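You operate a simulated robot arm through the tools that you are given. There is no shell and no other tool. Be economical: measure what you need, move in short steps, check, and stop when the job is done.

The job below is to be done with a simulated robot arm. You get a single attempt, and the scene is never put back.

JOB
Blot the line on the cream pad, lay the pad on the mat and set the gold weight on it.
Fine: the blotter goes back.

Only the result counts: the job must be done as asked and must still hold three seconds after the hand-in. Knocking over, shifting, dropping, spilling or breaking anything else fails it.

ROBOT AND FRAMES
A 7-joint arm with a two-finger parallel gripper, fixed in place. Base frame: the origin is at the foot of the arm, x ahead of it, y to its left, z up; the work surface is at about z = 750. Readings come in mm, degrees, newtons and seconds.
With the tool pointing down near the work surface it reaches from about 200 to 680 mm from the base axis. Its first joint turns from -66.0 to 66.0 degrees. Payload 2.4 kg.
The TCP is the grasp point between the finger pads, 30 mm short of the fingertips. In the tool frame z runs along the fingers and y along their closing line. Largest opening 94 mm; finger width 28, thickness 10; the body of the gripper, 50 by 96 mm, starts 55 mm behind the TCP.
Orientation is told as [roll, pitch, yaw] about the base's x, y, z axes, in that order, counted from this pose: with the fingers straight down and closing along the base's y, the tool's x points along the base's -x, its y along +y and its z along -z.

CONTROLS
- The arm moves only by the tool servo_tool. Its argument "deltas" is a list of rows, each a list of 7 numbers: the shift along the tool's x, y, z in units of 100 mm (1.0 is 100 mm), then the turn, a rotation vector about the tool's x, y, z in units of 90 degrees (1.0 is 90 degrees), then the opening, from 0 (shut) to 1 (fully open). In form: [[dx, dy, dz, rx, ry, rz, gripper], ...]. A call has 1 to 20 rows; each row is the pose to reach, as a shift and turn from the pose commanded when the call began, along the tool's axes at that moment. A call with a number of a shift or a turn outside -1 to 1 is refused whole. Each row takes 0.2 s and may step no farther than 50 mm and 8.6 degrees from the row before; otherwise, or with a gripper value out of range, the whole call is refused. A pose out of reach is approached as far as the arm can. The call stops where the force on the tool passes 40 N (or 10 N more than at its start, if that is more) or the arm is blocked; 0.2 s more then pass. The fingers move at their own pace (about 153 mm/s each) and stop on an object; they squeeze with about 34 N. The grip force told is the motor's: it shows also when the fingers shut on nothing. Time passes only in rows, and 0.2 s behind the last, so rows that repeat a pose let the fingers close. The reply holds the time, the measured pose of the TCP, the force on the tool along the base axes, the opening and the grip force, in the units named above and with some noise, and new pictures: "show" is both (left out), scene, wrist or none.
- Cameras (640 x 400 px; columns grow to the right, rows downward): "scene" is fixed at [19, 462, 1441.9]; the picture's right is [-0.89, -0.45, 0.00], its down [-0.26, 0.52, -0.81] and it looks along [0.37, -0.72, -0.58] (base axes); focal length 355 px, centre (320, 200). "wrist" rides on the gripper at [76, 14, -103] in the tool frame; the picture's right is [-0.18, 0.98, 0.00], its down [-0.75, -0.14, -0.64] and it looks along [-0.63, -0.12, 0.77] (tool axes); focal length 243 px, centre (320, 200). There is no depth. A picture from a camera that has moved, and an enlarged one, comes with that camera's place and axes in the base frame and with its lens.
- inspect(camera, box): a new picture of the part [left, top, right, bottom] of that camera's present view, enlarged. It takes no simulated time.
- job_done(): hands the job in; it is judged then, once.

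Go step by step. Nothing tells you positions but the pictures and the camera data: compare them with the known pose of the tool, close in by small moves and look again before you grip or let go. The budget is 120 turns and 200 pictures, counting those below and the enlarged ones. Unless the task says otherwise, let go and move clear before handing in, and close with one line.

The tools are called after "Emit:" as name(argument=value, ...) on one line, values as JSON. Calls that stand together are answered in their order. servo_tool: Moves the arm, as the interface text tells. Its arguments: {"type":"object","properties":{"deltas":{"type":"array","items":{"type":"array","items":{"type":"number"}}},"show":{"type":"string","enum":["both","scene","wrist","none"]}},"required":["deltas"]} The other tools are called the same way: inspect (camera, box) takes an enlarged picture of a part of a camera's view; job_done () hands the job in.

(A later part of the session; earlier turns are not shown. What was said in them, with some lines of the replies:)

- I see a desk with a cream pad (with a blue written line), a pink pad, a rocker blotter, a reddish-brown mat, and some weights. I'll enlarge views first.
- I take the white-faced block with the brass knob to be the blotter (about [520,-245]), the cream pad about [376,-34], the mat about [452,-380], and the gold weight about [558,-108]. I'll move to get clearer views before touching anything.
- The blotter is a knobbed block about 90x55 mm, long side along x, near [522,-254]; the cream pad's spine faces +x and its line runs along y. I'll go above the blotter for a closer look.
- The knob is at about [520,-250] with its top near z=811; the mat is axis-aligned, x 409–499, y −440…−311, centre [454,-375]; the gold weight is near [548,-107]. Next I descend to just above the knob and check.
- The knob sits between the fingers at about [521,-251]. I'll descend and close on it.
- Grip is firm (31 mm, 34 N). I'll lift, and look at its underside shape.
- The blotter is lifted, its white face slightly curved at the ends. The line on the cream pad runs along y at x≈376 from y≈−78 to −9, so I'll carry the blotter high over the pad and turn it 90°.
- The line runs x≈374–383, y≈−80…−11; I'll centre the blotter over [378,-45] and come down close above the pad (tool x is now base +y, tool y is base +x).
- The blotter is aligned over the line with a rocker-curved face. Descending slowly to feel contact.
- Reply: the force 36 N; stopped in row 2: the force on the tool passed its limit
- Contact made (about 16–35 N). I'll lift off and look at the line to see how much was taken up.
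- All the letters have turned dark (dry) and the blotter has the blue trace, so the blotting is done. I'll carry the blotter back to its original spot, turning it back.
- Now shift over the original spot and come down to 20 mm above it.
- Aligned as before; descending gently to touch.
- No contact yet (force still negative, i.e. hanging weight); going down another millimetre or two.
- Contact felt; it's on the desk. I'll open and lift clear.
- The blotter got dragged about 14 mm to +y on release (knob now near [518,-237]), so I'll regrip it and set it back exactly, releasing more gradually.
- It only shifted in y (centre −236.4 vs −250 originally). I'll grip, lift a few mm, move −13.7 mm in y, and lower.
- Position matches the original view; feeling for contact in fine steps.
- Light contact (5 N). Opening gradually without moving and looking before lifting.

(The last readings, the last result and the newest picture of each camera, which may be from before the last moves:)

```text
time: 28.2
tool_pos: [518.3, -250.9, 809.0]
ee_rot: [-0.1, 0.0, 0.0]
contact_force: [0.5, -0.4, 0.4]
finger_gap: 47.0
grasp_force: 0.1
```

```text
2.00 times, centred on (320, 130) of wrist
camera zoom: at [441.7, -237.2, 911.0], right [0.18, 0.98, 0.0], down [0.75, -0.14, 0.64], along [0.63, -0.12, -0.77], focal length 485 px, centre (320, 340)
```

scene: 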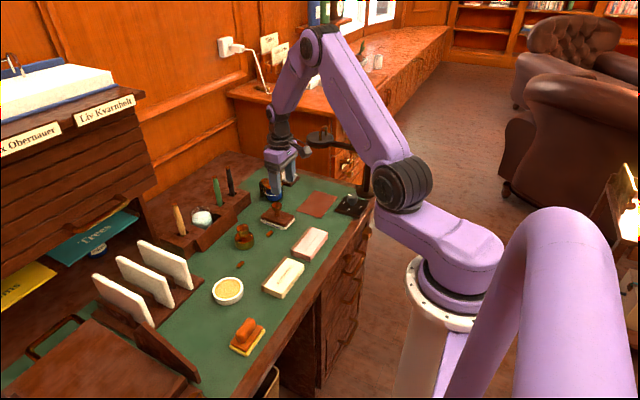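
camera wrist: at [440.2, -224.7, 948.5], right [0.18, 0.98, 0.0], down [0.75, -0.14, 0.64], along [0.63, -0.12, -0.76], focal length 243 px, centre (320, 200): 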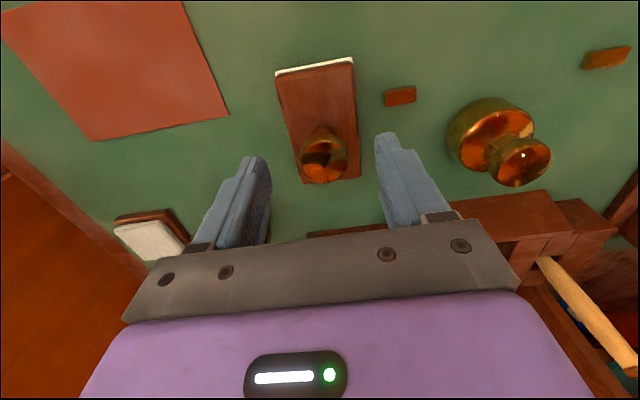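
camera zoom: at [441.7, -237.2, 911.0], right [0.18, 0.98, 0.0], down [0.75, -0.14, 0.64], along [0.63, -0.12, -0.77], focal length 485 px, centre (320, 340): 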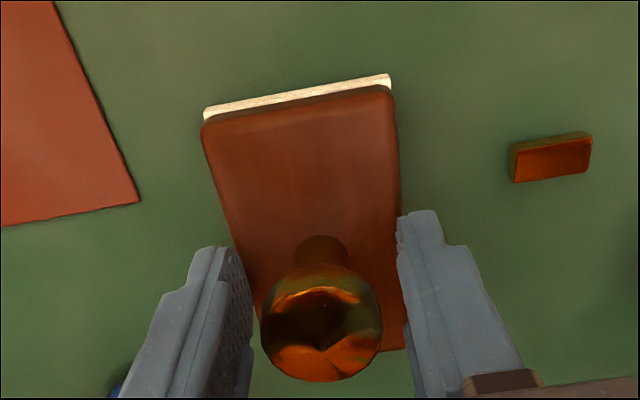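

Released cleanly in place. Lifting straight up, then heading for the pad with the tool turned −90°.

Emit:
servo_tool(deltas=[[0, 0, -0.2, 0, 0, 0, 0.5], [0, 0, -0.6, 0, 0, 0, 0.6], [0, 0.1, -1, 0, 0, 0, 0.8], [0.3, 0.4, -1, 0, 0, 0, 0.9], [0.6, 0.75, -1, 0, 0, 0, 0.9], [0.7, 1, -1, 0, 0, 0, 0.9]], show="none")

Emit:
servo_tool(deltas=[[0.2, 0.25, 0, 0, 0, 0.09, 0.9], [0.4, 0.55, 0, 0, 0, 0.18, 0.9], [0.6, 0.85, 0, 0, 0, 0.27, 0.9], [0.67, 1, 0, 0, 0, 0.36, 0.9], [0.67, 1, 0, 0, 0, 0.45, 0.9], [0.67, 1, 0, 0, 0, 0.54, 0.9], [0.67, 1, 0, 0, 0, 0.63, 0.9], [0.67, 1, 0, 0, 0, 0.72, 0.9], [0.67, 1, 0, 0, 0, 0.81, 0.9], [0.67, 1, 0, 0, 0, 0.9, 0.9], [0.67, 1, 0, 0, 0, 0.98, 0.9], [0.67, 1, 0, 0, 0, 1, 0.9]], show="both")

Emit:
inspect(camera="scene", box=[235, 160, 325, 235])

Emit:
inspect(camera="wrist", box=[240, 0, 400, 140])

```text
time: 29.6
tool_pos: [448.6, -151.3, 907.4]
ee_rot: [-0.1, -0.1, 0.0]
contact_force: [-0.3, -0.1, -0.5]
finger_gap: 84.7
grasp_force: 0.1
```

```text
time: 32.2
tool_pos: [381.3, -52.2, 907.6]
ee_rot: [0.1, -0.1, -90.0]
contact_force: [0.2, -0.4, 0.7]
finger_gap: 84.4
grasp_force: 0.0
camera wrist: at [394.8, 24.5, 1010.9], right [0.98, -0.19, 0.0], down [-0.14, -0.75, 0.64], along [-0.12, -0.63, -0.77], focal length 243 px, centre (320, 200)
```

scene: 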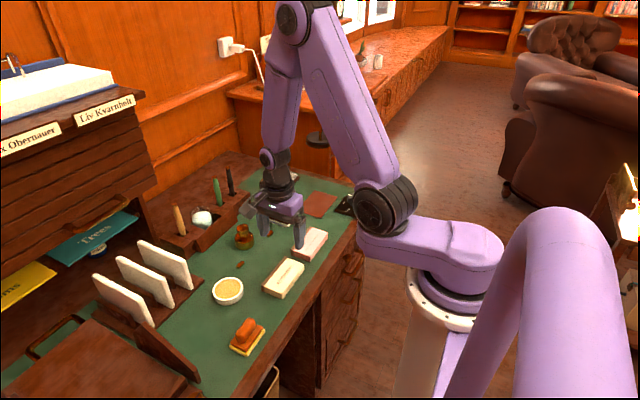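
wrist: 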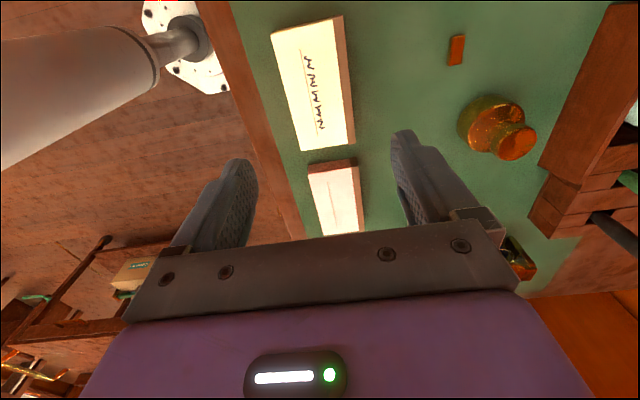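

```text
5.33 times, centred on (280, 198) of scene
camera zoom: at [19.0, 462.0, 1441.9], right [-0.89, -0.45, 0.0], down [-0.26, 0.52, -0.81], along [0.37, -0.72, -0.58], focal length 1895 px, centre (533, 213)
```

zoom: 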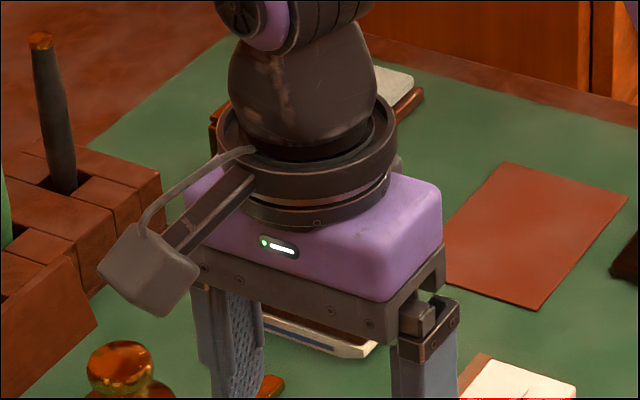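

```text
2.86 times, centred on (320, 70) of wrist
camera zoom: at [394.8, 24.5, 1010.9], right [0.98, -0.19, 0.0], down [-0.14, -0.75, 0.64], along [-0.12, -0.63, -0.77], focal length 693 px, centre (320, 571)
```

zoom: 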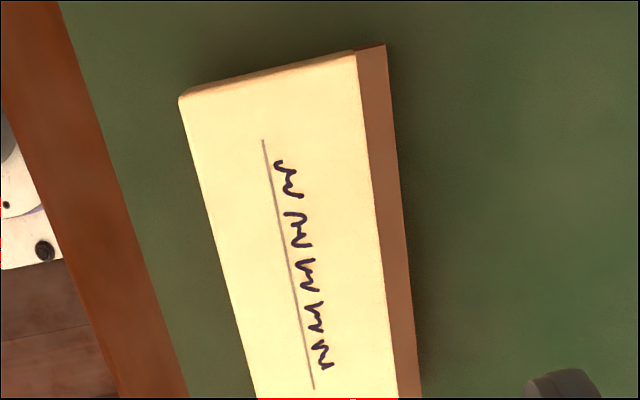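

The pad spans x 351–411, y −98…10, centre [381,-44]. I'll position over the centre with the fingers straddling its width and check before going below its top.

Emit:
servo_tool(deltas=[[0.08, 0, 0.3, 0, 0, 0, 1], [0.08, 0, 0.7, 0, 0, 0, 1], [0.08, 0, 0.88, 0, 0, 0, 1], [0.08, 0, 0.88, 0, 0, 0, 1]], show="wrist")

Emit:
inspect(camera="scene", box=[230, 200, 340, 310])

```text
time: 33.2
tool_pos: [381.8, -42.1, 819.0]
ee_rot: [0.1, -0.1, -90.0]
contact_force: [-0.3, 0.1, -0.6]
finger_gap: 94.2
grasp_force: 0.0
camera wrist: at [395.2, 33.3, 921.7], right [0.98, -0.18, 0.0], down [-0.14, -0.75, 0.64], along [-0.12, -0.63, -0.77], focal length 243 px, centre (320, 200)
```

wrist: 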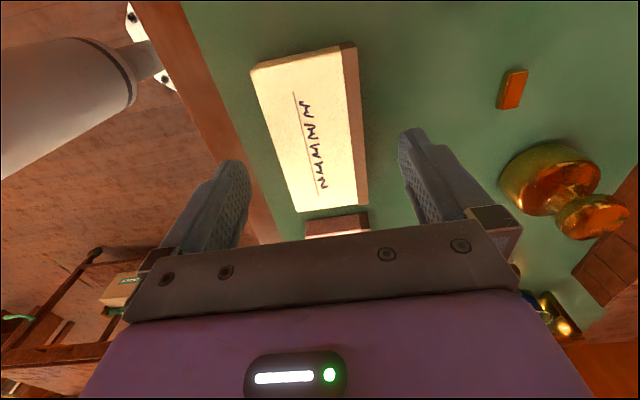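

```text
3.64 times, centred on (285, 255) of scene
camera zoom: at [19.0, 462.0, 1441.9], right [-0.89, -0.45, 0.0], down [-0.26, 0.52, -0.81], along [0.37, -0.72, -0.58], focal length 1292 px, centre (447, 0)
```

zoom: 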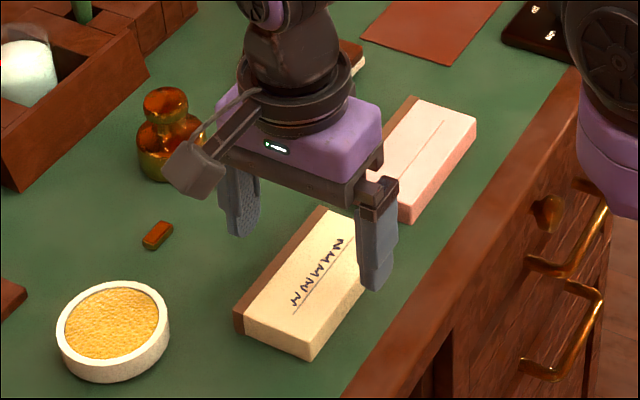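

Straddling well. Descend to TCP ≈785 and close slowly.

Emit:
servo_tool(deltas=[[0, -0.005, 0.2, 0, 0, 0, 1], [0, -0.005, 0.34, 0, 0, 0, 1], [0, -0.005, 0.34, 0, 0, 0, 1], [0, -0.005, 0.34, 0, 0, 0, 0.85], [0, -0.005, 0.34, 0, 0, 0, 0.75], [0, -0.005, 0.34, 0, 0, 0, 0.68], [0, -0.005, 0.34, 0, 0, 0, 0.64], [0, -0.005, 0.34, 0, 0, 0, 0.6], [0, -0.005, 0.34, 0, 0, 0, 0.5], [0, -0.005, 0.34, 0, 0, 0, 0.4]], show="wrist")

Emit:
inspect(camera="scene", box=[230, 200, 340, 310])

```text
time: 35.4
tool_pos: [380.4, -43.5, 785.7]
ee_rot: [0.1, -0.1, -90.1]
contact_force: [0.7, 0.1, 1.0]
finger_gap: 59.1
grasp_force: 33.8
camera wrist: at [393.8, 32.5, 888.7], right [0.98, -0.18, 0.0], down [-0.14, -0.75, 0.64], along [-0.12, -0.63, -0.77], focal length 243 px, centre (320, 200)
```

wrist: 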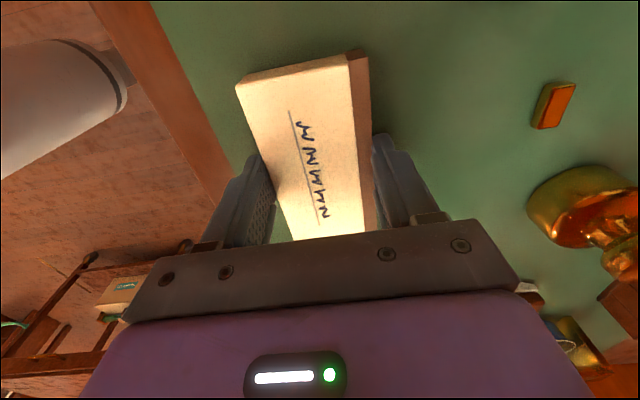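

```text
3.64 times, centred on (285, 255) of scene
camera zoom: at [19.0, 462.0, 1441.9], right [-0.89, -0.45, 0.0], down [-0.26, 0.52, -0.81], along [0.37, -0.72, -0.58], focal length 1292 px, centre (447, 0)
```

zoom: 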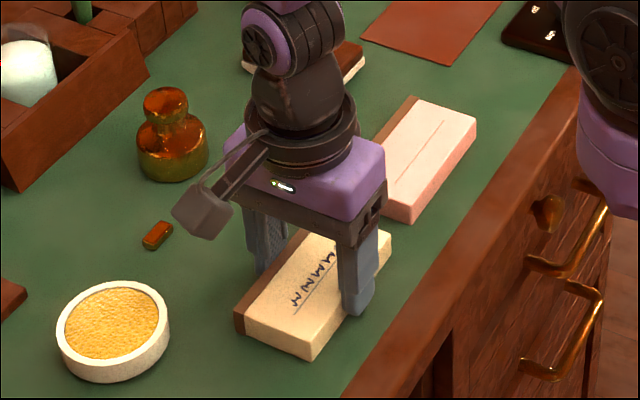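

Firm grip (59 mm, 34 N). Lift and carry towards the mat.

Emit:
servo_tool(deltas=[[0, 0, -0.1, 0, 0, 0, 0.3], [0, 0, -0.4, 0, 0, 0, 0.3], [0, 0, -0.8, 0, 0, 0, 0.3], [0, 0, -1, 0, 0, 0, 0.3], [-0.3, 0.1, -1, 0, 0, 0, 0.3], [-0.65, 0.2, -1, 0, 0, 0, 0.3], [-1, 0.3, -1, 0, 0, 0, 0.3]], show="scene")

Emit:
servo_tool(deltas=[[-0.3, 0.1, 0, 0, 0, 0, 0.3], [-0.65, 0.25, 0, 0, 0, 0, 0.3], [-1, 0.35, 0, 0, 0, 0, 0.3]], show="none")

Emit:
servo_tool(deltas=[[-0.3, 0.03, 0, 0, 0, 0, 0.3], [-0.65, 0.05, 0, 0, 0, 0, 0.3], [-1, 0.09, 0, 0, 0, 0, 0.3], [-1, 0.09, 0, 0, 0, 0, 0.3]], show="both")

```text
time: 37.0
tool_pos: [409.1, -144.2, 886.4]
ee_rot: [0.1, 0.0, -90.0]
contact_force: [0.0, -0.6, -0.7]
finger_gap: 59.2
grasp_force: 33.9
```

scene: 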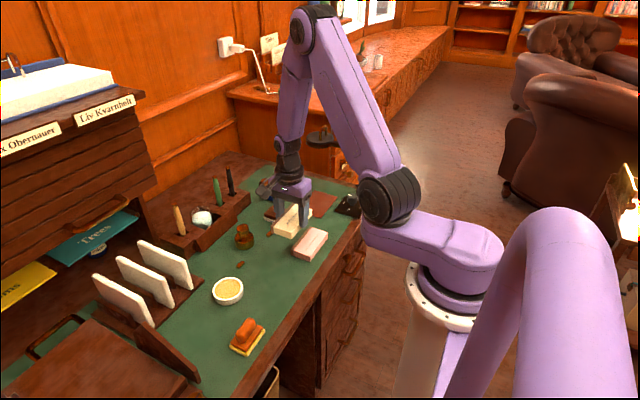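

```text
time: 37.8
tool_pos: [445.6, -241.8, 885.2]
ee_rot: [0.1, 0.1, -89.9]
contact_force: [0.5, 0.5, -2.2]
finger_gap: 59.2
grasp_force: 34.5
```

```text
time: 38.8
tool_pos: [453.7, -344.8, 884.4]
ee_rot: [0.2, 0.0, -90.0]
contact_force: [0.2, -0.8, -1.8]
finger_gap: 59.1
grasp_force: 34.2
camera wrist: at [467.2, -267.9, 987.1], right [0.98, -0.18, 0.0], down [-0.14, -0.75, 0.64], along [-0.12, -0.63, -0.77], focal length 243 px, centre (320, 200)
```

scene: 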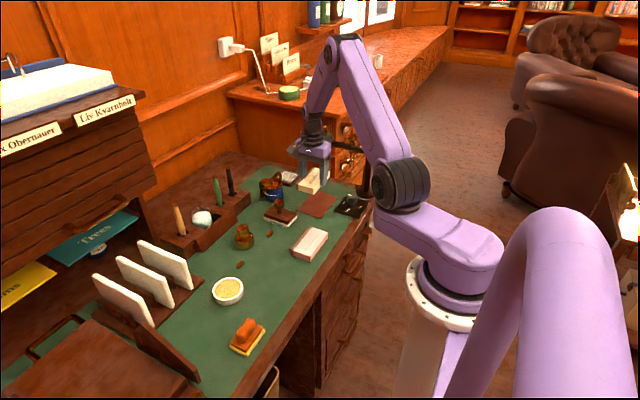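
wrist: 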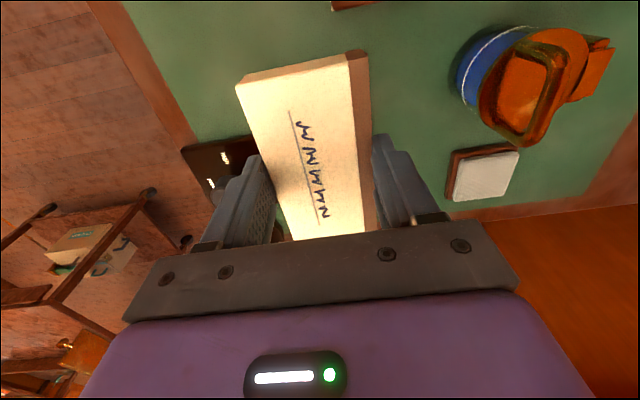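

Now the last 31 mm in −y and down to about 20 mm above the mat.

Emit:
servo_tool(deltas=[[-0.31, 0, 0.1, 0, 0, 0, 0.3], [-0.31, 0, 0.4, 0, 0, 0, 0.3], [-0.31, 0, 0.75, 0, 0, 0, 0.3], [-0.31, 0, 0.75, 0, 0, 0, 0.3]], show="wrist")

Emit:
inspect(camera="scene", box=[260, 150, 380, 240])

```text
time: 39.8
tool_pos: [454.8, -374.0, 811.2]
ee_rot: [0.2, -0.1, -90.0]
contact_force: [-0.2, -0.9, -1.2]
finger_gap: 59.4
grasp_force: 34.2
camera wrist: at [468.7, -297.7, 914.9], right [0.98, -0.18, 0.0], down [-0.14, -0.75, 0.64], along [-0.12, -0.63, -0.77], focal length 243 px, centre (320, 200)
```

wrist: 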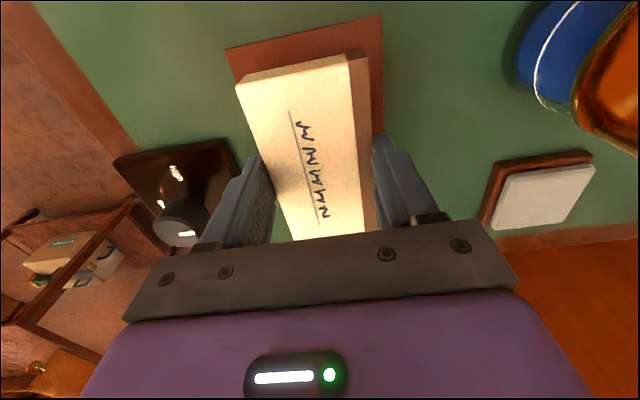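

```text
4.44 times, centred on (320, 195) of scene
camera zoom: at [19.1, 462.0, 1441.9], right [-0.89, -0.45, 0.0], down [-0.26, 0.52, -0.81], along [0.37, -0.72, -0.58], focal length 1579 px, centre (320, 222)
```

zoom: 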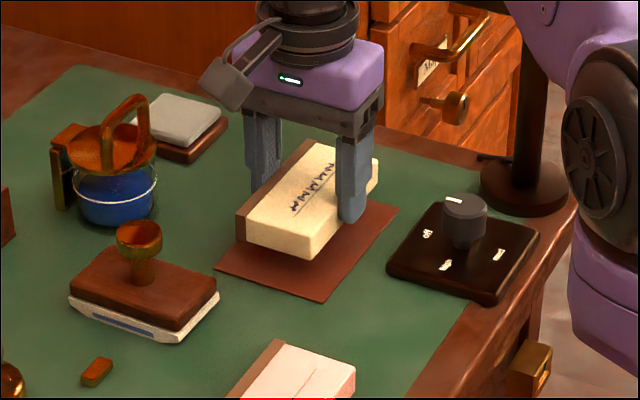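

Aligned over the mat. Lowering to touch.

Emit:
servo_tool(deltas=[[0, 0, 0.1, 0, 0, 0, 0.3], [0, 0, 0.18, 0, 0, 0, 0.3], [0, 0, 0.22, 0, 0, 0, 0.3], [0, 0, 0.235, 0, 0, 0, 0.3]], show="none")

Emit:
inspect(camera="scene", box=[280, 160, 360, 220])

Emit:
inspect(camera="wrist", box=[200, 0, 420, 150])

```text
time: 40.8
tool_pos: [455.5, -373.5, 788.2]
ee_rot: [0.1, -0.2, -90.0]
contact_force: [-1.2, 0.8, 4.1]
finger_gap: 58.7
grasp_force: 33.2
```

```text
6.67 times, centred on (320, 190) of scene
camera zoom: at [19.0, 462.0, 1441.8], right [-0.89, -0.45, 0.0], down [-0.26, 0.52, -0.81], along [0.37, -0.72, -0.58], focal length 2369 px, centre (320, 267)
```

zoom: 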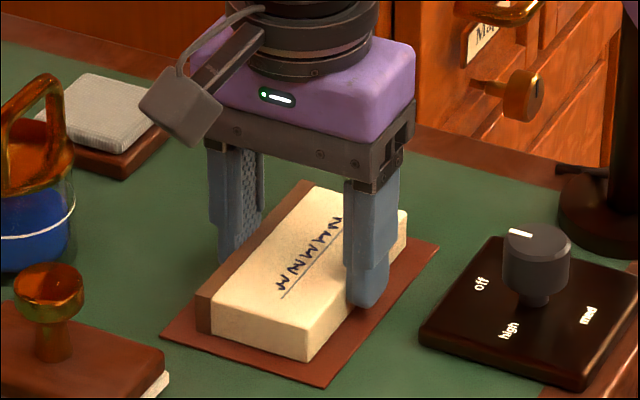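

```text
2.67 times, centred on (310, 75) of wrist
camera zoom: at [468.9, -298.6, 891.2], right [0.98, -0.18, 0.0], down [-0.14, -0.75, 0.64], along [-0.12, -0.63, -0.77], focal length 647 px, centre (347, 533)
```

zoom: 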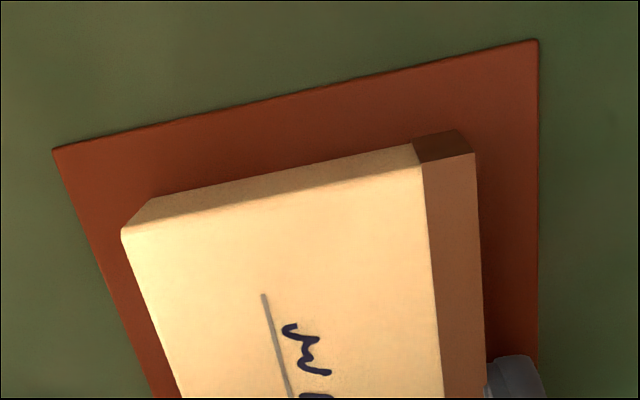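

Resting on the mat, well centred. Opening gradually.

Emit:
servo_tool(deltas=[[0, 0, 0, 0, 0, 0, 0.63], [0, 0, 0, 0, 0, 0, 0.66], [0, 0, 0, 0, 0, 0, 0.72], [0, 0, 0, 0, 0, 0, 0.82], [0, 0, 0, 0, 0, 0, 0.9], [0, 0, 0, 0, 0, 0, 0.9]], show="none")

Emit:
inspect(camera="scene", box=[280, 160, 360, 220])

```text
time: 42.2
tool_pos: [456.3, -373.6, 787.0]
ee_rot: [0.1, -0.1, -90.0]
contact_force: [0.7, 0.0, -0.6]
finger_gap: 84.7
grasp_force: 0.1
```

```text
6.67 times, centred on (320, 190) of scene
camera zoom: at [19.0, 462.0, 1441.9], right [-0.89, -0.45, 0.0], down [-0.26, 0.52, -0.81], along [0.37, -0.72, -0.58], focal length 2369 px, centre (320, 267)
```

zoom: 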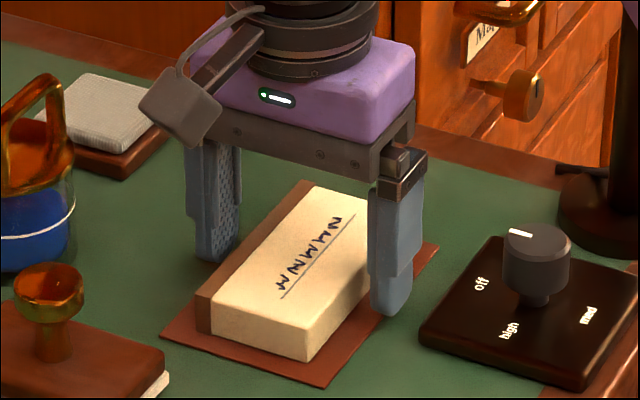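

Released cleanly. Lift straight up, then turn back and head for the gold weight.

Emit:
servo_tool(deltas=[[0, 0, -0.25, 0, 0, 0, 0.9], [0, 0, -0.6, 0, 0, 0, 0.9], [0, 0, -1, 0, 0, 0, 0.9], [0.2, 0, -1, 0, 0, 0, 0.9]], show="none")

Emit:
servo_tool(deltas=[[0.25, 0, -0.2, 0, 0, -0.09, 0.9], [0.5, 0, -0.3, 0, 0, -0.18, 0.9], [0.75, 0, -0.3, 0, 0, -0.27, 0.9], [1, 0, -0.3, 0, 0, -0.36, 0.9], [1, 0.05, -0.3, 0, 0, -0.45, 0.9], [1, 0.1, -0.3, 0, 0, -0.54, 0.9], [1, 0.1, -0.3, 0, 0, -0.63, 0.9], [1, 0.1, -0.3, 0, 0, -0.72, 0.9], [1, 0.1, -0.3, 0, 0, -0.81, 0.9], [1, 0.1, -0.3, 0, 0, -0.9, 0.9], [1, 0.1, -0.3, 0, 0, -0.98, 0.9], [1, 0.1, -0.3, 0, 0, -1, 0.9]], show="none")

```text
time: 43.2
tool_pos: [454.8, -354.1, 887.7]
ee_rot: [0.1, 0.0, -89.9]
contact_force: [1.2, -0.1, 0.5]
finger_gap: 84.7
grasp_force: 0.0
```

```text
time: 45.8
tool_pos: [464.4, -253.6, 917.3]
ee_rot: [-0.1, -0.1, 0.0]
contact_force: [-0.9, 0.3, -0.7]
finger_gap: 84.7
grasp_force: 0.1
```

Now default orientation; move over toward the weight (about [540,-107]) at safe height and look.

Emit:
servo_tool(deltas=[[-0.15, 0.3, 0, 0, 0, 0, 0.8], [-0.35, 0.65, 0, 0, 0, 0, 0.8], [-0.5, 1, 0, 0, 0, 0, 0.8]], show="none")

Emit:
servo_tool(deltas=[[-0.1, 0.3, 0, 0, 0, 0, 0.8], [-0.25, 0.45, 0.2, 0, 0, 0, 0.8], [-0.25, 0.45, 0.2, 0, 0, 0, 0.8]], show="both")

Emit:
inspect(camera="wrist", box=[240, 40, 400, 180])

Emit:
inspect(camera="scene", box=[200, 170, 360, 290])

```text
time: 46.6
tool_pos: [514.4, -153.5, 917.2]
ee_rot: [-0.1, -0.2, 0.1]
contact_force: [-0.2, -0.4, -0.8]
finger_gap: 75.4
grasp_force: 0.0
```

```text
time: 47.4
tool_pos: [538.9, -109.0, 897.4]
ee_rot: [-0.1, -0.1, 0.1]
contact_force: [0.0, 0.0, 0.2]
finger_gap: 75.1
grasp_force: 0.1
camera wrist: at [462.0, -95.5, 999.9], right [0.18, 0.98, 0.0], down [0.75, -0.14, 0.64], along [0.63, -0.12, -0.77], focal length 243 px, centre (320, 200)
```

scene: 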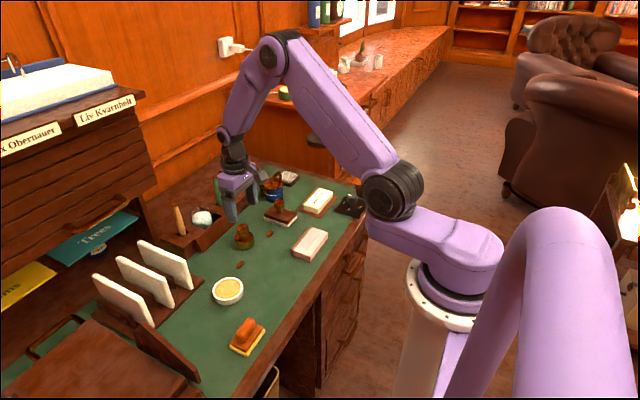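
wrist: 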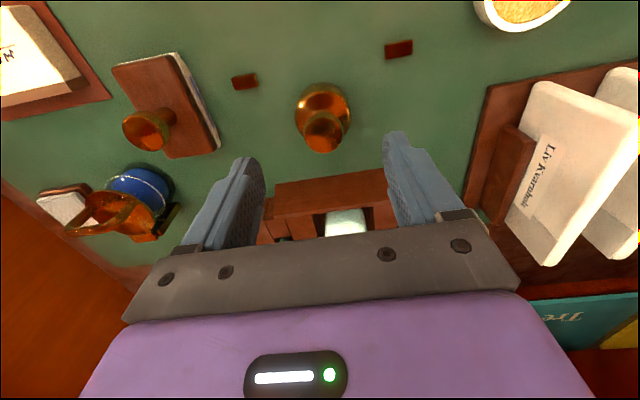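

```text
2.86 times, centred on (320, 110) of wrist
camera zoom: at [462.0, -95.5, 999.9], right [0.18, 0.98, 0.0], down [0.75, -0.14, 0.64], along [0.63, -0.12, -0.77], focal length 693 px, centre (320, 457)
```

zoom: 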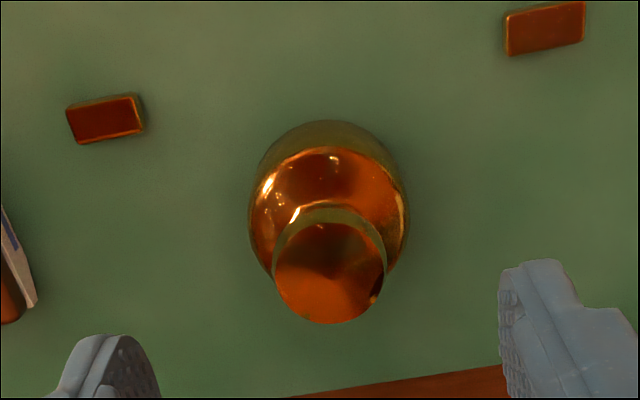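

```text
3.33 times, centred on (280, 230) of scene
camera zoom: at [19.0, 462.0, 1441.9], right [-0.89, -0.45, 0.0], down [-0.26, 0.52, -0.81], along [0.37, -0.72, -0.58], focal length 1184 px, centre (453, 100)
```

zoom: 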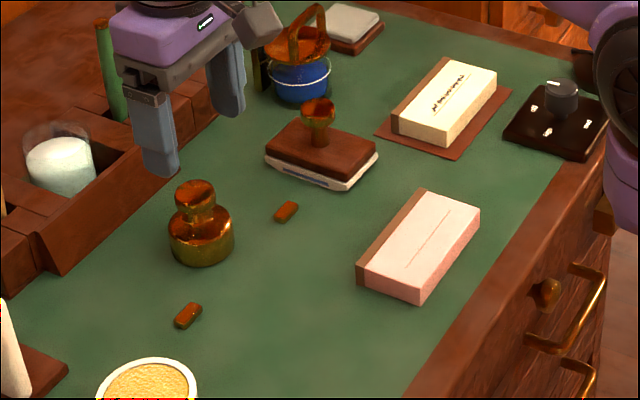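

The weight's knob top is at about [546,-108, 815], diameter ≈31 mm. I'll come down above it and verify.

Emit:
servo_tool(deltas=[[-0.07, 0.01, 0.2, 0, 0, 0, 0.6], [-0.07, 0.01, 0.45, 0, 0, 0, 0.6], [-0.07, 0.01, 0.45, 0, 0, 0, 0.6]], show="wrist")

Emit:
inspect(camera="scene", box=[205, 175, 295, 255])

```text
time: 48.2
tool_pos: [547.1, -108.9, 852.0]
ee_rot: [-0.1, -0.2, 0.1]
contact_force: [0.2, -0.3, 0.0]
finger_gap: 56.6
grasp_force: 0.0
camera wrist: at [469.5, -94.9, 954.6], right [0.18, 0.98, 0.0], down [0.75, -0.14, 0.64], along [0.63, -0.12, -0.76], focal length 243 px, centre (320, 200)
```

wrist: 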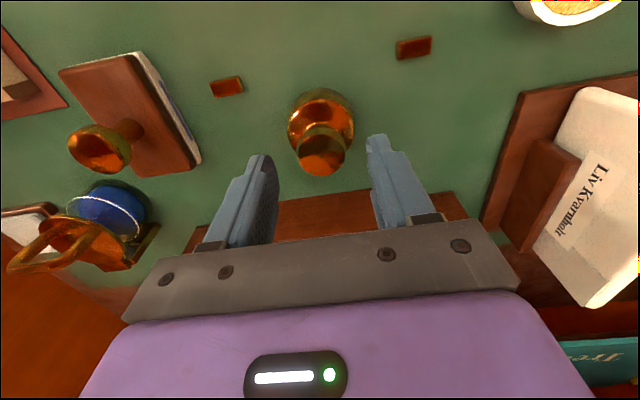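

```text
5.00 times, centred on (250, 215) of scene
camera zoom: at [19.0, 462.0, 1441.9], right [-0.89, -0.45, 0.0], down [-0.26, 0.52, -0.81], along [0.37, -0.72, -0.58], focal length 1777 px, centre (670, 125)
```

zoom: 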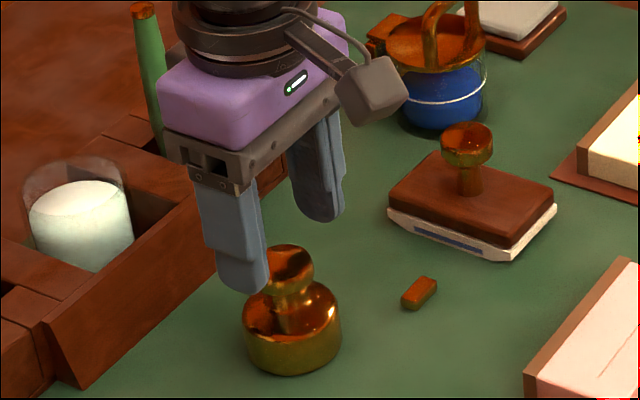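

Aligned. Descend to TCP ≈825 (tips ≈795, around the knob's neck) and close.

Emit:
servo_tool(deltas=[[0.01, 0.005, 0.12, 0, 0, 0, 0.6], [0.01, 0.005, 0.22, 0, 0, 0, 0.6], [0.01, 0.005, 0.27, 0, 0, 0, 0.6], [0.01, 0.005, 0.27, 0, 0, 0, 0.45], [0.01, 0.005, 0.27, 0, 0, 0, 0.36], [0.01, 0.005, 0.27, 0, 0, 0, 0.3], [0.01, 0.005, 0.27, 0, 0, 0, 0.1], [0.01, 0.005, 0.27, 0, 0, 0, 0]], show="wrist")

Emit:
inspect(camera="scene", box=[205, 175, 295, 255])

```text
time: 50.0
tool_pos: [546.2, -108.7, 826.1]
ee_rot: [-0.1, -0.2, 0.0]
contact_force: [0.9, -1.6, 0.9]
finger_gap: 32.7
grasp_force: 33.9
camera wrist: at [468.5, -94.7, 928.1], right [0.18, 0.98, 0.0], down [0.75, -0.14, 0.64], along [0.63, -0.12, -0.76], focal length 243 px, centre (320, 200)
```

wrist: 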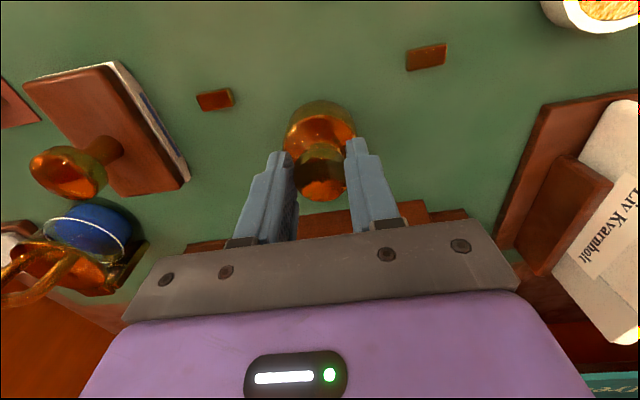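

```text
5.00 times, centred on (250, 215) of scene
camera zoom: at [19.1, 462.0, 1441.9], right [-0.89, -0.45, 0.0], down [-0.26, 0.52, -0.81], along [0.37, -0.72, -0.58], focal length 1777 px, centre (670, 125)
```

zoom: 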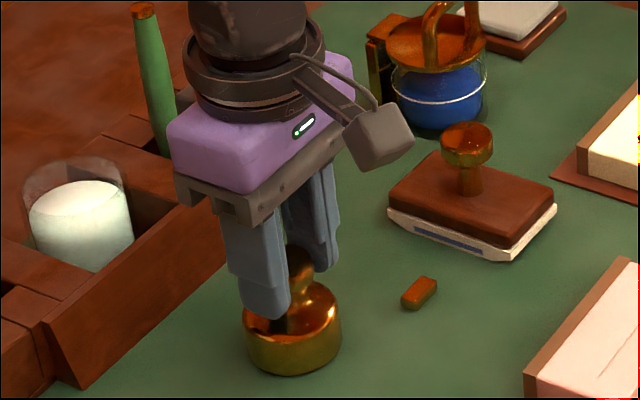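

Gripped at 32.7 mm. Test lift.

Emit:
servo_tool(deltas=[[0, 0, -0.03, 0, 0, 0, 0], [0, 0, -0.1, 0, 0, 0, 0], [0, 0, -0.2, 0, 0, 0, 0], [0, 0, -0.35, 0, 0, 0, 0]], show="none")

Emit:
inspect(camera="scene", box=[205, 175, 295, 255])

```text
time: 51.0
tool_pos: [545.2, -108.0, 860.2]
ee_rot: [0.1, -0.1, 0.0]
contact_force: [0.3, -0.2, -4.2]
finger_gap: 32.5
grasp_force: 33.8
```

```text
5.00 times, centred on (250, 215) of scene
camera zoom: at [19.1, 462.0, 1441.9], right [-0.89, -0.45, 0.0], down [-0.26, 0.52, -0.81], along [0.37, -0.72, -0.58], focal length 1777 px, centre (670, 125)
```

zoom: 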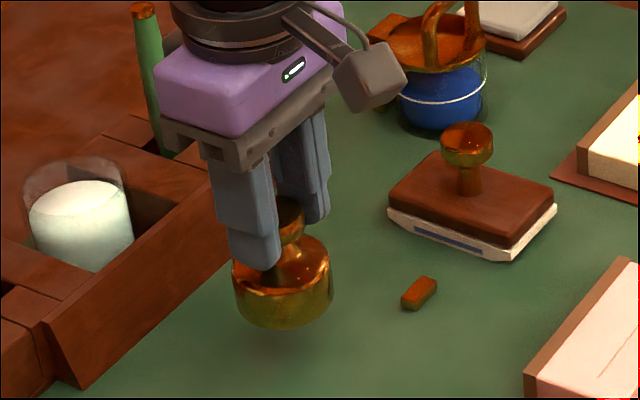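

Lifted securely. Raise to TCP ≈920 and carry to above the pad [455,-375].

Emit:
servo_tool(deltas=[[0, 0, -0.25, 0, 0, 0, 0], [0, 0, -0.6, 0, 0, 0, 0], [0.1, -0.25, -0.6, 0, 0, 0, 0], [0.2, -0.6, -0.6, 0, 0, 0, 0], [0.3, -0.9, -0.6, 0, 0, 0, 0], [0.3, -1, -0.6, 0, 0, 0, 0]], show="none")

Emit:
servo_tool(deltas=[[0.1, -0.25, 0, 0, 0, 0, 0], [0.25, -0.6, 0, 0, 0, 0, 0], [0.35, -0.9, 0, 0, 0, 0, 0], [0.4, -1, 0, 0, 0, 0, 0]], show="none")

Emit:
servo_tool(deltas=[[0.1, -0.3, 0, 0, 0, 0, 0], [0.2, -0.6, 0, 0, 0, 0, 0], [0.2, -0.67, 0.2, 0, 0, 0, 0], [0.2, -0.67, 0.2, 0, 0, 0, 0]], show="both")

Emit:
inspect(camera="scene", box=[260, 130, 380, 230])

```text
time: 52.4
tool_pos: [515.8, -206.2, 921.3]
ee_rot: [-0.1, -0.2, 0.1]
contact_force: [-0.2, 0.6, -3.7]
finger_gap: 32.3
grasp_force: 34.3
```

```text
time: 53.4
tool_pos: [477.2, -308.0, 920.1]
ee_rot: [0.0, -0.1, 0.0]
contact_force: [0.3, -0.8, -4.5]
finger_gap: 32.2
grasp_force: 33.9
```

```text
time: 54.4
tool_pos: [456.4, -373.5, 900.4]
ee_rot: [-0.1, -0.1, 0.1]
contact_force: [-0.4, 0.5, -4.1]
finger_gap: 32.3
grasp_force: 34.2
camera wrist: at [379.3, -361.4, 1003.2], right [0.18, 0.98, 0.0], down [0.75, -0.14, 0.64], along [0.63, -0.12, -0.77], focal length 243 px, centre (320, 200)
```

scene: 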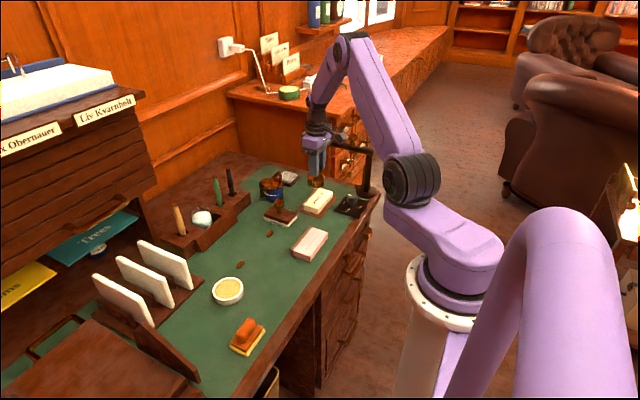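
wrist: 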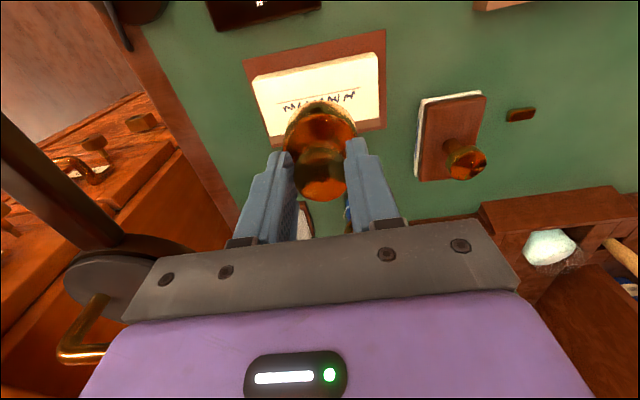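

```text
4.00 times, centred on (320, 180) of scene
camera zoom: at [19.1, 461.9, 1441.9], right [-0.89, -0.45, 0.0], down [-0.26, 0.52, -0.81], along [0.37, -0.72, -0.58], focal length 1421 px, centre (320, 280)
```

zoom: 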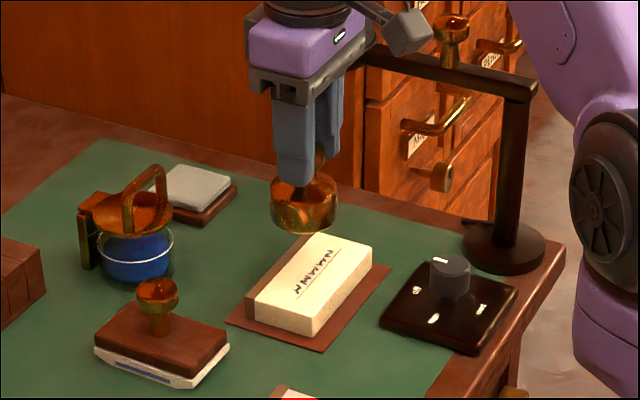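

Over the pad; the lamp arm is well clear. Lowering to ~8 mm above the pad.

Emit:
servo_tool(deltas=[[0.01, -0.015, 0.2, 0, 0, 0, 0], [0.01, -0.015, 0.36, 0, 0, 0, 0], [0.01, -0.015, 0.44, 0, 0, 0, 0], [0.01, -0.015, 0.44, 0, 0, 0, 0]], show="none")

Emit:
inspect(camera="scene", box=[280, 150, 360, 220])

Emit:
inspect(camera="wrist", box=[200, 0, 440, 200])

```text
time: 55.4
tool_pos: [455.6, -375.8, 858.0]
ee_rot: [-0.1, 0.0, 0.0]
contact_force: [0.0, 0.6, -4.6]
finger_gap: 32.4
grasp_force: 33.6
```

```text
5.71 times, centred on (320, 185) of scene
camera zoom: at [19.1, 461.9, 1441.9], right [-0.89, -0.45, 0.0], down [-0.26, 0.52, -0.81], along [0.37, -0.72, -0.58], focal length 2031 px, centre (320, 286)
```

zoom: 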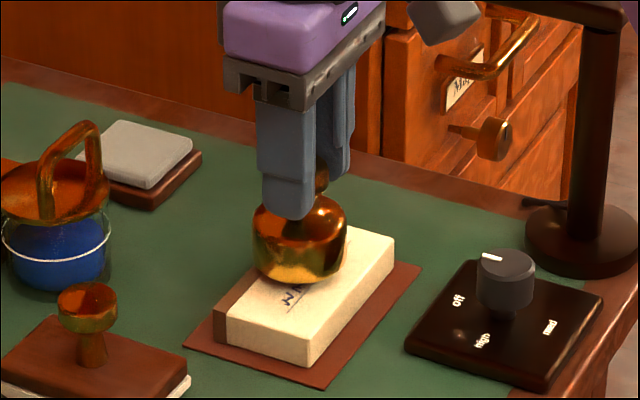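

```text
2.00 times, centred on (320, 100) of wrist
camera zoom: at [378.4, -362.4, 959.9], right [0.18, 0.98, 0.0], down [0.75, -0.14, 0.64], along [0.63, -0.12, -0.76], focal length 485 px, centre (320, 400)
```

zoom: 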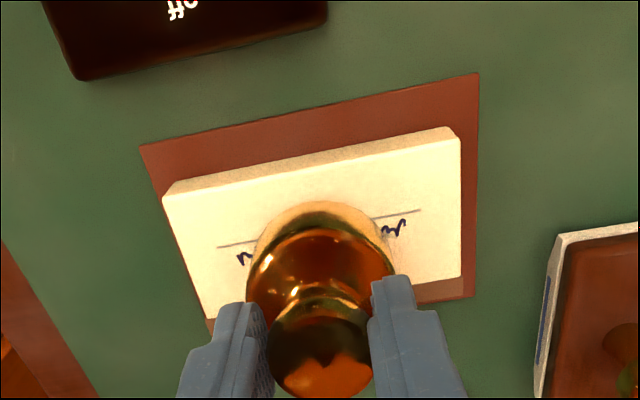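

Well centred. Stepping down to contact.

Emit:
servo_tool(deltas=[[0, 0, 0.03, 0, 0, 0, 0], [0, 0, 0.055, 0, 0, 0, 0], [0, 0, 0.07, 0, 0, 0, 0]], show="none")

Emit:
servo_tool(deltas=[[0, 0, 0.007, 0, 0, 0, 0], [0, 0, 0.012, 0, 0, 0, 0]], show="none")

```text
time: 56.2
tool_pos: [454.9, -376.6, 849.3]
ee_rot: [0.1, 0.0, 0.0]
contact_force: [-2.9, 1.9, 3.3]
finger_gap: 32.2
grasp_force: 34.2
```

```text
time: 56.8
tool_pos: [454.4, -376.2, 849.4]
ee_rot: [-0.1, -0.2, 0.0]
contact_force: [-4.0, 2.5, 16.5]
finger_gap: 32.2
grasp_force: 34.5
```

Contact reached; I ease off the press by ~1 mm and open gradually.

Emit:
servo_tool(deltas=[[0, 0, -0.009, 0, 0, 0, 0], [0, 0, -0.01, 0, 0, 0, 0.35], [0, 0, -0.01, 0, 0, 0, 0.38], [0, 0, -0.01, 0, 0, 0, 0.44], [0, 0, -0.01, 0, 0, 0, 0.52], [0, 0, -0.01, 0, 0, 0, 0.52]], show="none")

Emit:
inspect(camera="scene", box=[280, 150, 360, 220])

Emit:
inspect(camera="wrist", box=[200, 0, 440, 240])

```text
time: 58.2
tool_pos: [455.4, -374.8, 849.1]
ee_rot: [-0.1, -0.2, 0.0]
contact_force: [0.2, 1.0, -0.7]
finger_gap: 49.0
grasp_force: 0.0
```

```text
5.71 times, centred on (320, 185) of scene
camera zoom: at [19.0, 462.0, 1441.9], right [-0.89, -0.45, 0.0], down [-0.26, 0.52, -0.81], along [0.37, -0.72, -0.58], focal length 2031 px, centre (320, 286)
```

zoom: 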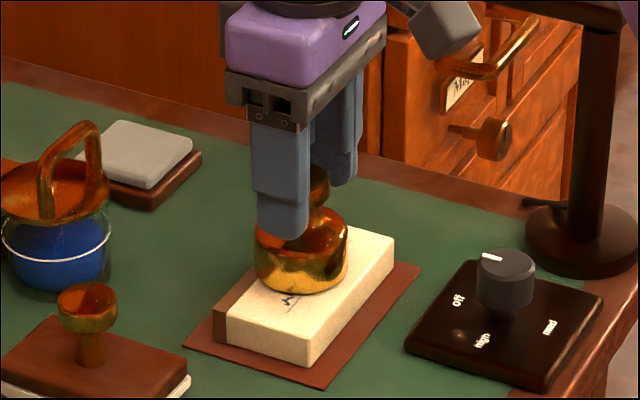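

```text
1.67 times, centred on (320, 120) of wrist
camera zoom: at [377.6, -362.5, 952.0], right [0.18, 0.98, 0.0], down [0.75, -0.14, 0.64], along [0.63, -0.12, -0.77], focal length 404 px, centre (320, 333)
```

zoom: 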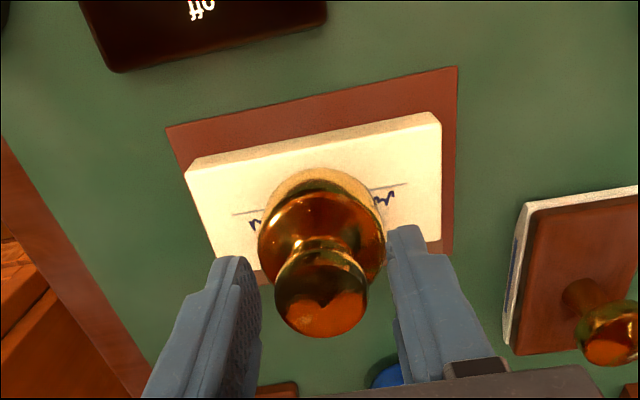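

The weight stands centred on the pad and the fingers are free. I'll lift straight up and back off to check everything.

Emit:
servo_tool(deltas=[[0, 0, -0.1, 0, 0, 0, 0.52], [0, 0, -0.4, 0, 0, 0, 0.6], [0, 0, -0.85, 0, 0, 0, 0.6], [0.4, 0.2, -1, 0, 0, 0, 0.6], [0.8, 0.5, -1, 0, 0, 0, 0.6], [0.8, 0.5, -1, 0, 0, 0, 0.6]], show="both")

Emit:
inspect(camera="scene", box=[230, 150, 370, 260])

Emit:
inspect(camera="wrist", box=[160, 40, 480, 240])

```text
time: 59.6
tool_pos: [373.7, -326.9, 948.6]
ee_rot: [-0.1, -0.1, 0.0]
contact_force: [-0.5, 0.1, -0.8]
finger_gap: 56.2
grasp_force: 0.0
camera wrist: at [297.0, -312.8, 1052.0], right [0.18, 0.98, 0.0], down [0.75, -0.14, 0.64], along [0.63, -0.12, -0.77], focal length 243 px, centre (320, 200)
```

scene: 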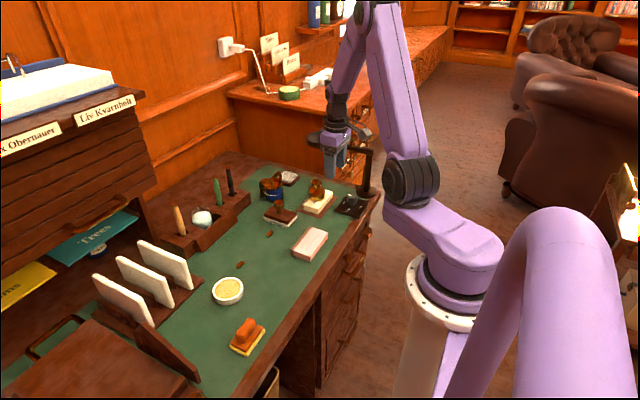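
wrist: 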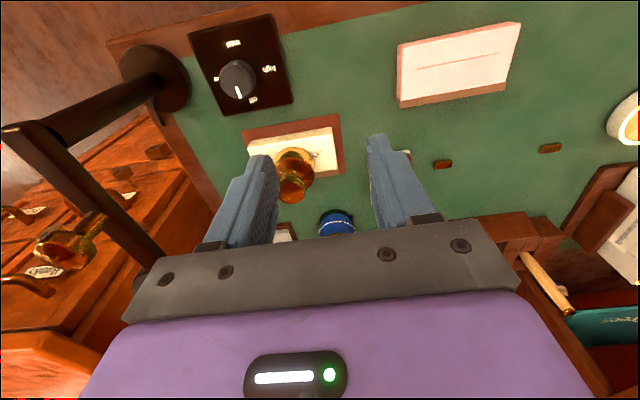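

```text
3.64 times, centred on (300, 205) of scene
camera zoom: at [19.0, 462.0, 1441.9], right [-0.89, -0.45, 0.0], down [-0.26, 0.52, -0.81], along [0.37, -0.72, -0.58], focal length 1292 px, centre (393, 182)
```

zoom: 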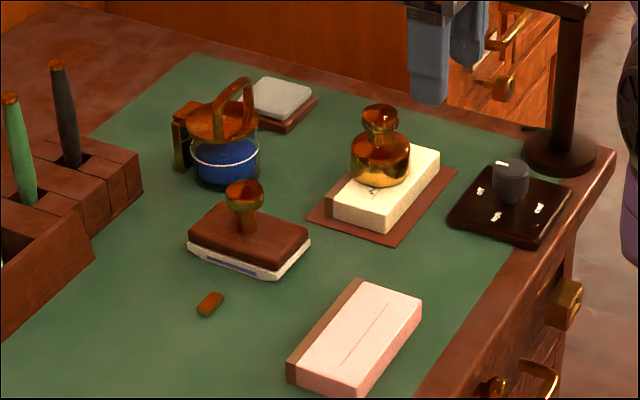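

```text
2.00 times, centred on (320, 140) of wrist
camera zoom: at [297.0, -312.8, 1052.0], right [0.18, 0.98, 0.0], down [0.75, -0.14, 0.64], along [0.63, -0.12, -0.77], focal length 485 px, centre (320, 320)
```

zoom: 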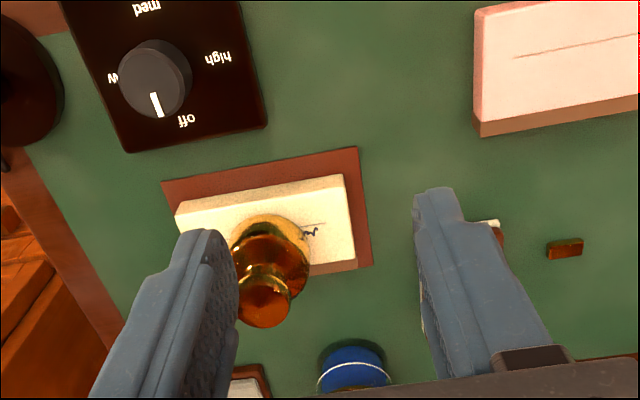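

Everything checks out: the line is dark and dry, and the blotter is back at its starting spot. The pad is centred on the mat with the gold weight on it, and the arm is clear.

Emit:
job_done()

```text
The job is handed in.
```

The job is handed in: I blotted the line on the cream pad, laid the pad on the mat and stood the gold weight on it. The blotter slid about 14 mm when I first let go, so I reset it to within about 3 mm of its starting spot.
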